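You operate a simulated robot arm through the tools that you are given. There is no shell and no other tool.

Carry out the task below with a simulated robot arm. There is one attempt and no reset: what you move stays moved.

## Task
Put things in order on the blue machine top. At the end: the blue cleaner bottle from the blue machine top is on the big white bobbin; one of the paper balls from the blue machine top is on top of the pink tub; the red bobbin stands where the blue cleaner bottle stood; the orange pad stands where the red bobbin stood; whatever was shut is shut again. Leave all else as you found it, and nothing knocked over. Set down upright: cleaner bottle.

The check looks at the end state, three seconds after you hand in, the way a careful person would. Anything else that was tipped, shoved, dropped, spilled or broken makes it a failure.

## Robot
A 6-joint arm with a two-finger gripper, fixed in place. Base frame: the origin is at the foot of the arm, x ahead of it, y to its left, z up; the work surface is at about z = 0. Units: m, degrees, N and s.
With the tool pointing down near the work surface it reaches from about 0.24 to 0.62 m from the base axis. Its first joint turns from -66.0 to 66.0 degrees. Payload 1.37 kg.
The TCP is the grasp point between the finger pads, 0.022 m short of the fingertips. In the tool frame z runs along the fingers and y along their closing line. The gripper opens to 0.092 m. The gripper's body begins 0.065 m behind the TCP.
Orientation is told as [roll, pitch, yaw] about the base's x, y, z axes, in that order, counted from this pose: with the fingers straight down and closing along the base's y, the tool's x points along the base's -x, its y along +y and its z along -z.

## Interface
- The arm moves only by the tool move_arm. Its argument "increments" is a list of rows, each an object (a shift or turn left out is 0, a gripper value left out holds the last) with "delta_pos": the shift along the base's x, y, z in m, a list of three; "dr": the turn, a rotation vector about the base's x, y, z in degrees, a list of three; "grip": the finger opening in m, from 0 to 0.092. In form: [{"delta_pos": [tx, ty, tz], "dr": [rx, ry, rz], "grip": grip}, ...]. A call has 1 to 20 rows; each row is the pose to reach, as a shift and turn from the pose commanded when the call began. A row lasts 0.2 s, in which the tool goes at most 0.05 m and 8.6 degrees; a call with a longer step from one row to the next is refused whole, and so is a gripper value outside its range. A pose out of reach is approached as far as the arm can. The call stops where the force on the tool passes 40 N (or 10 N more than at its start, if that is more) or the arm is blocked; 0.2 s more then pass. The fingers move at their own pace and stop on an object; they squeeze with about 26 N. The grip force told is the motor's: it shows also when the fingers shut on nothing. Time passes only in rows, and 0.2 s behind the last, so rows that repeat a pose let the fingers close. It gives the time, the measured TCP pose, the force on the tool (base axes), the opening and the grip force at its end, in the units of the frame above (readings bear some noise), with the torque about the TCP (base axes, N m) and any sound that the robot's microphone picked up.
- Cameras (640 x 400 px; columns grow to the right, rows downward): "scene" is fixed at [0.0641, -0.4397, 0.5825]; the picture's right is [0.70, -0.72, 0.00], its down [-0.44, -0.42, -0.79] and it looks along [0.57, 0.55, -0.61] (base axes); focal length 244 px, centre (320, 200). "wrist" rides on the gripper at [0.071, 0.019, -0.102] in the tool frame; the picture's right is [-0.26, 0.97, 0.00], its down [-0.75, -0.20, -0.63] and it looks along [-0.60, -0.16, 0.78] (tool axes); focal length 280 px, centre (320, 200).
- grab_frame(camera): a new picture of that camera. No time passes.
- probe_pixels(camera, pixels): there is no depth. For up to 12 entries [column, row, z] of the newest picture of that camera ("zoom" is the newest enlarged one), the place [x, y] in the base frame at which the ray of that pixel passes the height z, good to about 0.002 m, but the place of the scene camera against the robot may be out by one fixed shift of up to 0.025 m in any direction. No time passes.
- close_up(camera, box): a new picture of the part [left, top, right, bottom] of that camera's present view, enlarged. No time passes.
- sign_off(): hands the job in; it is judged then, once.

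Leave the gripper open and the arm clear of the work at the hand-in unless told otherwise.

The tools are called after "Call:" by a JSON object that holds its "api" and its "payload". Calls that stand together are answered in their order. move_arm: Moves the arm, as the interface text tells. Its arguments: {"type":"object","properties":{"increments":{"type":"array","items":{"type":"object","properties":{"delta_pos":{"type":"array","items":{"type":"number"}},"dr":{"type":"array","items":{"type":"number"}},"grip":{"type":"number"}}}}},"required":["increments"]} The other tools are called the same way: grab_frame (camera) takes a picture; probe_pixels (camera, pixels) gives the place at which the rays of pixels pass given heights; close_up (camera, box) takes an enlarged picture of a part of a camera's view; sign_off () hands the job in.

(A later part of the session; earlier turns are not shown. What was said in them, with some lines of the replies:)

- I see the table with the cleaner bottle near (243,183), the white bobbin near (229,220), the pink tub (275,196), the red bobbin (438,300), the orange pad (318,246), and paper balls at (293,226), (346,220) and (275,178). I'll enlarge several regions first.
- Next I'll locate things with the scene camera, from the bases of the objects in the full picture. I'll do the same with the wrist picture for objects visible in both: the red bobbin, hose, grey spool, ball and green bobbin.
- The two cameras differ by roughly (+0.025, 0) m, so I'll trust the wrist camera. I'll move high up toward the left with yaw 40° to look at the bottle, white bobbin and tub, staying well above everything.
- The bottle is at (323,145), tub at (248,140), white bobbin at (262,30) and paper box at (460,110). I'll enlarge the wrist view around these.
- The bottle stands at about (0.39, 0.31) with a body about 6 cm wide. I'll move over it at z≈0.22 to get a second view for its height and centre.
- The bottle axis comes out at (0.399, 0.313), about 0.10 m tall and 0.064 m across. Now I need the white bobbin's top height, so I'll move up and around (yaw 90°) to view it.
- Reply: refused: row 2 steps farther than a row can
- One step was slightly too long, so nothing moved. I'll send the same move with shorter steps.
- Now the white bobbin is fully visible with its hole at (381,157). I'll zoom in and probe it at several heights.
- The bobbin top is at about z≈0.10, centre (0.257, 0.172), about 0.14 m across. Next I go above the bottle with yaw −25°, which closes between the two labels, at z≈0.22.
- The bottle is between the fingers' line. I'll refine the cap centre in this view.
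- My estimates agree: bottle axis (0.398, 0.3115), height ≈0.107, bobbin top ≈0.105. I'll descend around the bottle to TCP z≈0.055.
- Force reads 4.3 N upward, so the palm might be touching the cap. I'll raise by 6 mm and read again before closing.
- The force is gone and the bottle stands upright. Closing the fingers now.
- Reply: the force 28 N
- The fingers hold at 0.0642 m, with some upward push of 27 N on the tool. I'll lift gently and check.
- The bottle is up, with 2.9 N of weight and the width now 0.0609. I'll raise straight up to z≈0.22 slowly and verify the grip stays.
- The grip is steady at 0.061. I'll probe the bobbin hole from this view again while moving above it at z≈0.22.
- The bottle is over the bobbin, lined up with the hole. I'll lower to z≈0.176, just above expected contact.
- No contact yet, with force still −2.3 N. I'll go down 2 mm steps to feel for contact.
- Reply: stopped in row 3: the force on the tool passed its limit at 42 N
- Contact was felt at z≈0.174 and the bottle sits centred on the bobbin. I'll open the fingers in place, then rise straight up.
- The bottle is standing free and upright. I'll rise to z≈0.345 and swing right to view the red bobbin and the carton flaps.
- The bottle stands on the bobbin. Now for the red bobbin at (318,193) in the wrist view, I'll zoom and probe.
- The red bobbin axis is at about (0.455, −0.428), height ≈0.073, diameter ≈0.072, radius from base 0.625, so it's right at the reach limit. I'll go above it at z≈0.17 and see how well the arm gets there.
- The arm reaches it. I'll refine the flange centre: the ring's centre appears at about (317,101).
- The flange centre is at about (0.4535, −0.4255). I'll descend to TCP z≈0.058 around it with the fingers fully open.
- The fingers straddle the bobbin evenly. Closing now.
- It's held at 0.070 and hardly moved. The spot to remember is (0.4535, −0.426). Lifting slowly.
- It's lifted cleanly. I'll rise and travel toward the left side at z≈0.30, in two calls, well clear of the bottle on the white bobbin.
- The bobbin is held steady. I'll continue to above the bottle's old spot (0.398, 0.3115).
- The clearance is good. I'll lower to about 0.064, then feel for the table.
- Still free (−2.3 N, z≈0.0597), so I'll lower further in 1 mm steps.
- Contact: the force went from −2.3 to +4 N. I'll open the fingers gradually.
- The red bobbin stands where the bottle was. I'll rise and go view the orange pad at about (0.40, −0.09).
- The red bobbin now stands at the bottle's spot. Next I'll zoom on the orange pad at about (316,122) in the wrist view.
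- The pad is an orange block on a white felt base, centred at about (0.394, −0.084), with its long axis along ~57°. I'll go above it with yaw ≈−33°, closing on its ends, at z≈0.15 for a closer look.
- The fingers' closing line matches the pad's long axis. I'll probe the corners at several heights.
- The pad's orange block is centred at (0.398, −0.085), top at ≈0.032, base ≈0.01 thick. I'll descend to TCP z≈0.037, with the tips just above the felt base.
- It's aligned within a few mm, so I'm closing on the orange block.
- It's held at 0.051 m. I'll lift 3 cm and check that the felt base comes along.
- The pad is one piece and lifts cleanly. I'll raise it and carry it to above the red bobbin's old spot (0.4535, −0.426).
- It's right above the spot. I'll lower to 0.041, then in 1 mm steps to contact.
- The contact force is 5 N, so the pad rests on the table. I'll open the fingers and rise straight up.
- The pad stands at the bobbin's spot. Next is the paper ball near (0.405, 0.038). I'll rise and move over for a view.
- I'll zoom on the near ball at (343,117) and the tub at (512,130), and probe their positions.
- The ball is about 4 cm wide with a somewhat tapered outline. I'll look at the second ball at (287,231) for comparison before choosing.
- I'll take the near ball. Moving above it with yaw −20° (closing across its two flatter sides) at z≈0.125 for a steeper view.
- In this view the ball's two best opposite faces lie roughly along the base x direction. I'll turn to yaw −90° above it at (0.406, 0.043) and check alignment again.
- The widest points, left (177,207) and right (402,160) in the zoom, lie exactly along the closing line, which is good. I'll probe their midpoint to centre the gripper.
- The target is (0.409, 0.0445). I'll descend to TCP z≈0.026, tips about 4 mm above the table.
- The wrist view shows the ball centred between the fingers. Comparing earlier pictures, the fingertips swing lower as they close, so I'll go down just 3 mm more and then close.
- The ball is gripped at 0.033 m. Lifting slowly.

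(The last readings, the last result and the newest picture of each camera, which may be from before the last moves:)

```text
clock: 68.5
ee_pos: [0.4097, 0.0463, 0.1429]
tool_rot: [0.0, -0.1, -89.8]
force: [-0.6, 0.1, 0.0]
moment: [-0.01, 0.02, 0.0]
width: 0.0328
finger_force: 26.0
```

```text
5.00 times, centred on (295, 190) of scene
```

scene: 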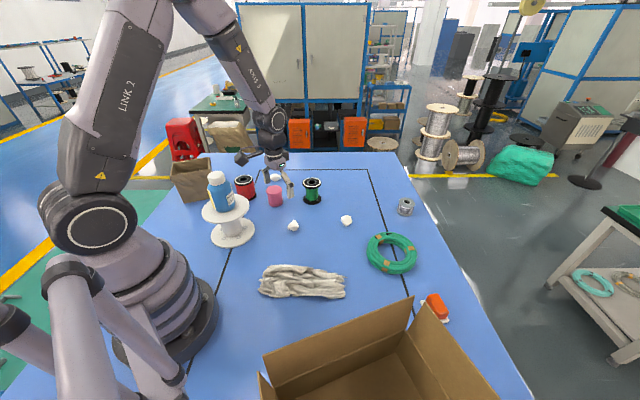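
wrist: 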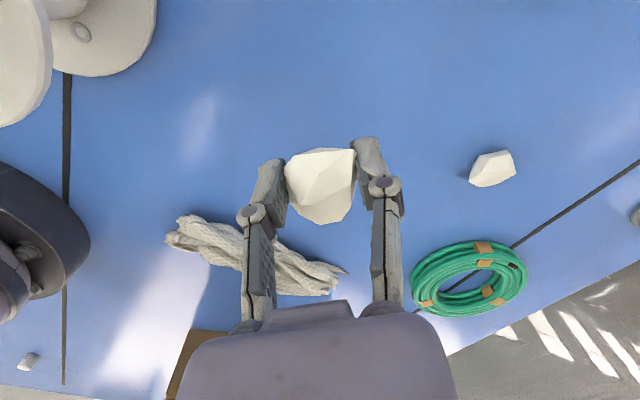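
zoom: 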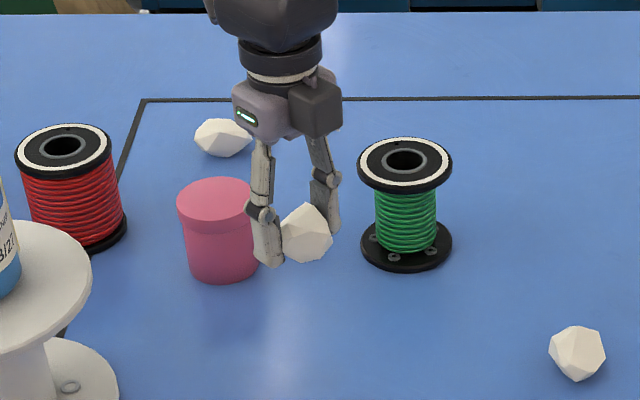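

The ball is securely held. I'll move it above the tub at z≈0.143 and look down past it.

Call:
{"api": "move_arm", "payload": {"increments": [{"delta_pos": [0.005, 0.02, 0]}, {"delta_pos": [0.015, 0.055, 0]}, {"delta_pos": [0.025, 0.095, 0]}, {"delta_pos": [0.035, 0.13, 0]}, {"delta_pos": [0.042, 0.152, 0]}, {"delta_pos": [0.042, 0.1585, 0]}, {"delta_pos": [0.042, 0.1585, 0]}]}}

Call:
{"api": "grab_frame", "payload": {"camera": "wrist"}}

Call:
{"api": "close_up", "payload": {"camera": "scene", "box": [230, 150, 326, 210]}}

```text
clock: 70.1
ee_pos: [0.451, 0.2039, 0.1435]
tool_rot: [0.1, -0.2, -89.8]
force: [0.4, 0.2, -0.3]
moment: [0.0, -0.03, 0.01]
width: 0.0327
finger_force: 26.1
```

```text
taken
```

wrist: 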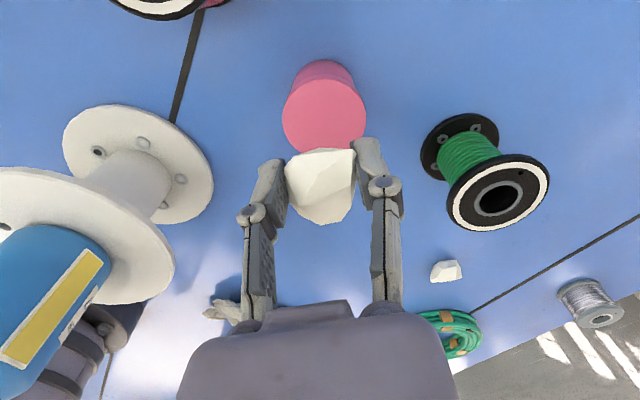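

```text
6.67 times, centred on (278, 180) of scene
```

zoom: 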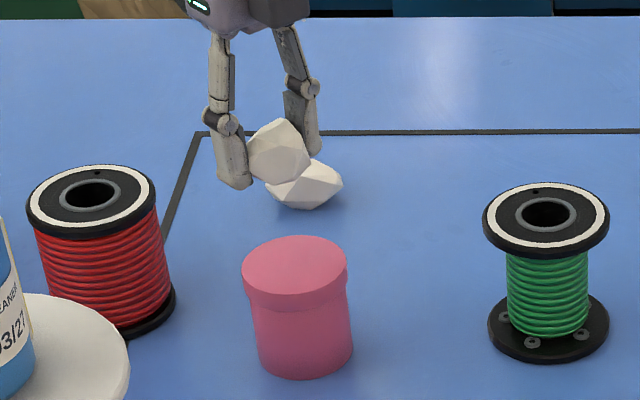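

The lid is visible from (283,112) to (366,108). I'll probe its edges to confirm the centre.

Call:
{"api": "close_up", "payload": {"camera": "wrist", "box": [264, 50, 392, 160]}}

Call:
{"api": "probe_pixels", "payload": {"camera": "wrist", "pixels": [[283, 117, 0.061], [366, 107, 0.061], [324.5, 112, 0.061], [320, 79, 0.061], [324.5, 112, 0.056], [324.5, 112, 0.066]]}}

```text
3.64 times, centred on (328, 105) of wrist
```

zoom: 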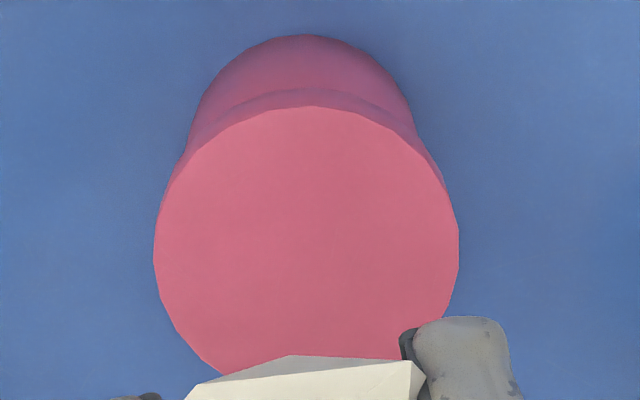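

```text
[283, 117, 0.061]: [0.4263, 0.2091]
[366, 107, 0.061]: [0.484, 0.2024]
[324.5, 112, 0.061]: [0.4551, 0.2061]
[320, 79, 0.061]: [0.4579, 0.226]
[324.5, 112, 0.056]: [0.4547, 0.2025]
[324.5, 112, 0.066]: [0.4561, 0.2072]
```

The lid centre is at about (0.453, 0.1995). I'll shift +2 mm in x and lower to z≈0.090, a few mm above expected contact.

Call:
{"api": "move_arm", "payload": {"increments": [{"delta_pos": [0.002, 0, -0.015]}, {"delta_pos": [0.002, 0, -0.03]}, {"delta_pos": [0.002, 0, -0.042]}, {"delta_pos": [0.002, 0, -0.05]}, {"delta_pos": [0.002, 0, -0.053]}, {"delta_pos": [0.002, 0, -0.053]}]}}

Call:
{"api": "grab_frame", "payload": {"camera": "wrist"}}

Call:
{"api": "close_up", "payload": {"camera": "scene", "box": [250, 170, 306, 210]}}

```text
clock: 71.5
ee_pos: [0.4515, 0.2035, 0.0894]
tool_rot: [0.1, -0.1, -89.9]
force: [-0.1, 0.3, -0.7]
moment: [-0.01, 0.01, 0.04]
width: 0.0328
finger_force: 25.8
```

```text
taken
```

wrist: 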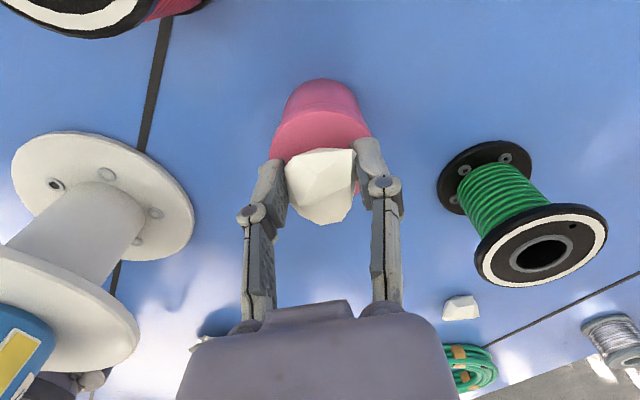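

```text
10.00 times, centred on (278, 190) of scene
```

zoom: 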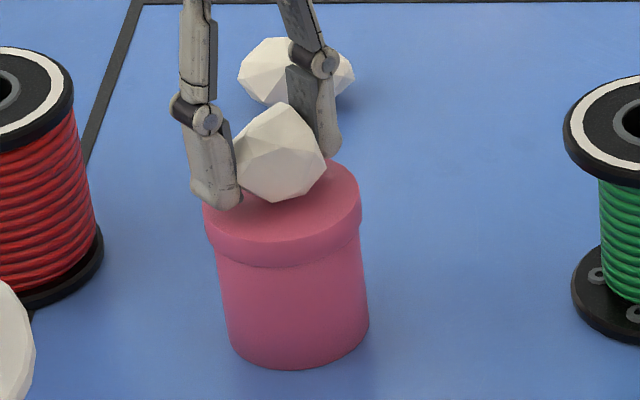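

The ball hovers a few mm over the lid's middle. I'll lower in 1 mm steps and watch the force.

Call:
{"api": "move_arm", "payload": {"increments": [{"delta_pos": [0, -0.001, -0.001]}, {"delta_pos": [0, -0.001, -0.002]}, {"delta_pos": [0, -0.001, -0.003]}, {"delta_pos": [0, -0.001, -0.003]}]}}

Call:
{"api": "close_up", "payload": {"camera": "scene", "box": [250, 170, 306, 210]}}

```text
clock: 72.5
ee_pos: [0.453, 0.2034, 0.0871]
tool_rot: [0.1, -0.1, -89.8]
force: [0.3, 0.0, -0.8]
moment: [-0.01, -0.02, 0.0]
width: 0.0325
finger_force: 25.7
```

```text
10.00 times, centred on (278, 190) of scene
```

zoom: 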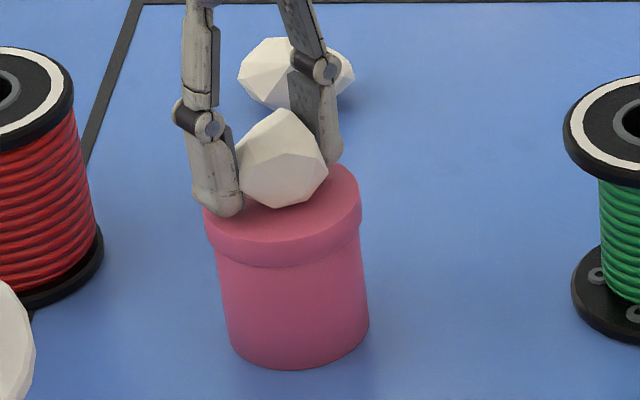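

Call:
{"api": "move_arm", "payload": {"increments": [{"delta_pos": [0, 0, -0.001]}, {"delta_pos": [0, 0, -0.002]}, {"delta_pos": [0, 0, -0.002]}]}}

Call:
{"api": "close_up", "payload": {"camera": "scene", "box": [250, 170, 306, 210]}}

```text
clock: 73.3
ee_pos: [0.4524, 0.2034, 0.0851]
tool_rot: [0.1, 0.0, -89.8]
force: [-0.2, 0.7, -0.5]
moment: [-0.02, 0.0, 0.03]
width: 0.0327
finger_force: 26.0
```

```text
10.00 times, centred on (278, 190) of scene
```

zoom: 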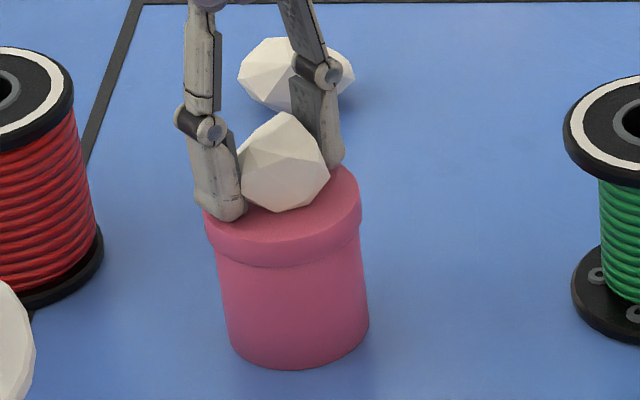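

No contact yet (−0.5 N), so I'll go on in fine steps.

Call:
{"api": "move_arm", "payload": {"increments": [{"delta_pos": [0, 0, -0.001]}, {"delta_pos": [0, 0, -0.001]}, {"delta_pos": [0, 0, -0.002]}, {"delta_pos": [0, 0, -0.002]}]}}

Call:
{"api": "close_up", "payload": {"camera": "scene", "box": [250, 170, 306, 210]}}

```text
clock: 74.3
ee_pos: [0.4541, 0.2021, 0.0837]
tool_rot: [0.2, 0.0, -89.8]
force: [-1.5, 2.4, 16.2]
moment: [-0.05, 0.15, -0.04]
width: 0.0327
finger_force: 25.7
```

```text
10.00 times, centred on (278, 190) of scene
```

zoom: 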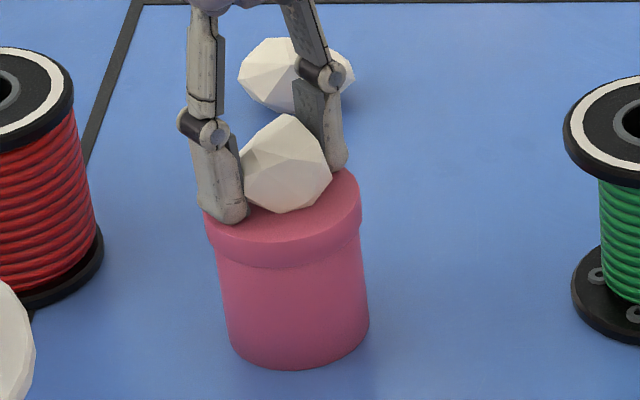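

Contact at 16 N. I'll relieve it by 0.7 mm, then open slowly.

Call:
{"api": "move_arm", "payload": {"increments": [{"delta_pos": [0, 0, 0.0007]}, {"delta_pos": [0, 0, 0.0007]}, {"delta_pos": [0, 0, 0.0007]}]}}

```text
clock: 75.1
ee_pos: [0.4522, 0.2015, 0.0846]
tool_rot: [-0.1, -0.1, -89.8]
force: [0.8, 0.6, 3.1]
moment: [-0.02, 0.01, -0.02]
width: 0.0324
finger_force: 26.0
```

The force is down to 3 N, so the ball rests lightly on the lid. Opening in small steps.

Call:
{"api": "move_arm", "payload": {"increments": [{"grip": 0.034}, {"grip": 0.036}, {"grip": 0.039}, {"grip": 0.043}, {"grip": 0.05}, {"grip": 0.058}, {"grip": 0.066}, {"grip": 0.07}, {"grip": 0.07}]}}

Call:
{"api": "close_up", "payload": {"camera": "scene", "box": [250, 170, 306, 210]}}

Call:
{"api": "grab_frame", "payload": {"camera": "wrist"}}

```text
clock: 77.1
ee_pos: [0.4538, 0.2018, 0.0836]
tool_rot: [0.1, -0.2, -89.7]
force: [0.0, -0.4, -0.4]
moment: [0.01, 0.04, -0.01]
width: 0.0701
finger_force: 0.2
```

```text
10.00 times, centred on (278, 190) of scene
```

zoom: 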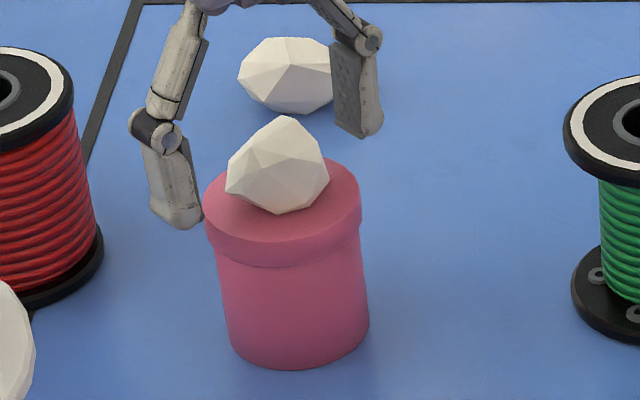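

```text
taken
```

wrist: 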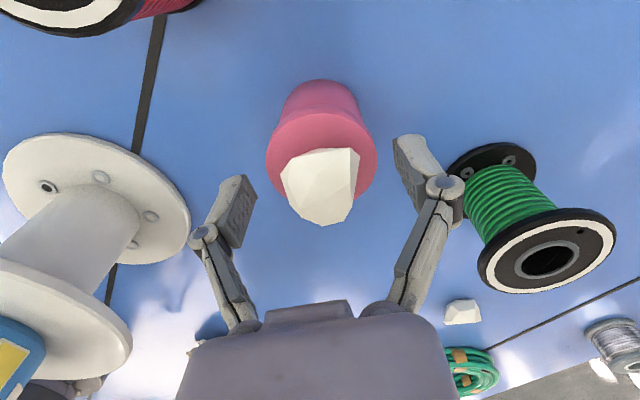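

The ball rests on the tub, free of the fingers. I'll rise straight up, then open fully and retreat to a clear high pose.

Call:
{"api": "move_arm", "payload": {"increments": [{"delta_pos": [0, 0, 0.01]}, {"delta_pos": [0, 0, 0.03]}, {"delta_pos": [0, 0, 0.06]}, {"delta_pos": [0, 0, 0.1]}, {"delta_pos": [0, 0, 0.145], "grip": 0.09}, {"delta_pos": [0, 0, 0.19], "grip": 0.09}, {"delta_pos": [0, 0, 0.235], "dr": [0, 0, 8]}, {"delta_pos": [0, -0.02, 0.275], "dr": [0, 0, 16]}, {"delta_pos": [0, -0.05, 0.3], "dr": [0, 0, 24]}, {"delta_pos": [0, -0.09, 0.31], "dr": [0, 0, 32]}, {"delta_pos": [0, -0.13, 0.32], "dr": [0, 0, 40]}, {"delta_pos": [0, -0.17, 0.33], "dr": [0, 0, 48]}, {"delta_pos": [0, -0.21, 0.34], "dr": [0, 0, 56]}, {"delta_pos": [0, -0.25, 0.34], "dr": [0, 0, 64]}, {"delta_pos": [0, -0.25, 0.34], "dr": [0, 0, 72]}, {"delta_pos": [0, -0.25, 0.34], "dr": [0, 0, 80]}, {"delta_pos": [0, -0.25, 0.34], "dr": [0, 0, 88]}, {"delta_pos": [0, -0.25, 0.34], "dr": [0, 0, 88]}]}}

Call:
{"api": "grab_frame", "payload": {"camera": "scene"}}

Call:
{"api": "grab_frame", "payload": {"camera": "wrist"}}

Call:
{"api": "close_up", "payload": {"camera": "scene", "box": [160, 150, 320, 250]}}

Call:
{"api": "close_up", "payload": {"camera": "scene", "box": [250, 225, 490, 375]}}

```text
clock: 80.9
ee_pos: [0.453, -0.0468, 0.4238]
tool_rot: [0.1, -0.1, -1.6]
force: [-0.1, 0.3, 0.3]
moment: [0.0, -0.04, -0.01]
width: 0.0903
finger_force: 0.1
```

```text
taken
```

scene: 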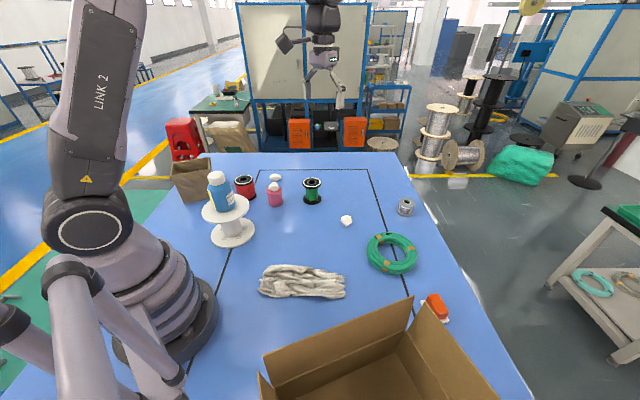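

```text
taken
```

wrist: 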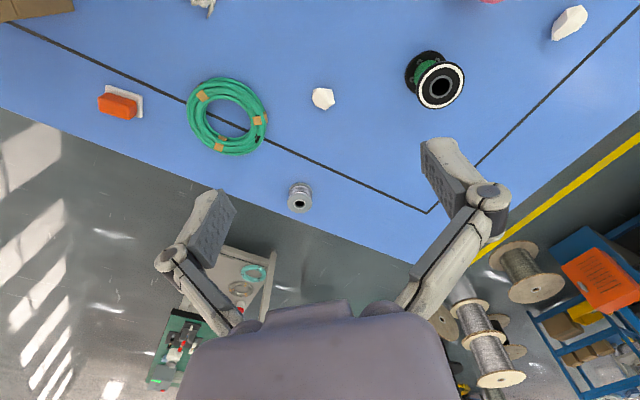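

```text
4.00 times, centred on (240, 200) of scene
```

zoom: 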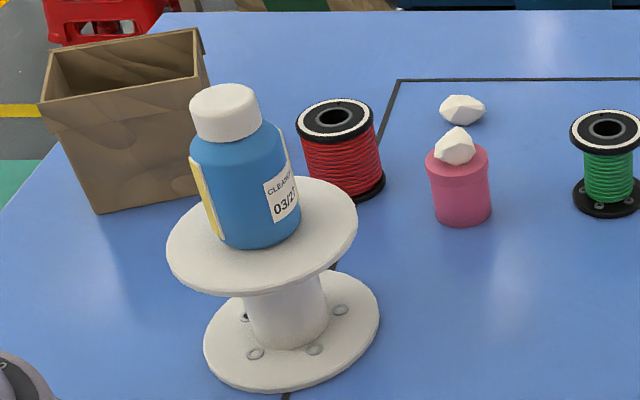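

```text
2.67 times, centred on (370, 300) of scene
```

zoom: 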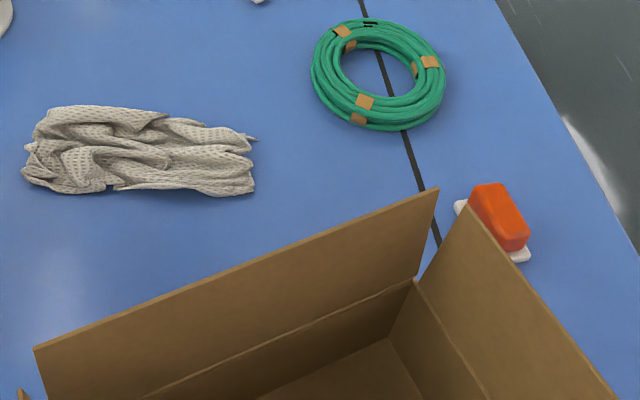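

The pictures show every goal met:
- The bottle stands upright on the white bobbin.
- The red bobbin is at the bottle's old spot.
- The orange pad is at the red bobbin's old spot.
- A paper ball sits on the shut pink tub.

Everything else looks the same as in the first pictures. The gripper is open and the arm is clear, so I'm handing in.

Call:
{"api": "sign_off", "payload": {}}

```text
The job is handed in.
```

I finished the task and handed it in. The last pictures show everything where you asked:

- **Cleaner bottle:** it stands upright near the centre of the big white bobbin's top.
- **Paper ball:** the ball that lay nearest the arm now rests on the lid of the pink tub.
- **Red bobbin:** it stands where the cleaner bottle stood, within a few millimetres by my measurements.
- **Orange pad:** it stands where the red bobbin stood, also within a few millimetres. Its white felt base is part of the pad and moved with it.
- **Shut things:** I opened nothing, and the tub is still shut.

In those pictures the other items look as they did at the start, and nothing was knocked over. The gripper is open and the arm is clear of the work.
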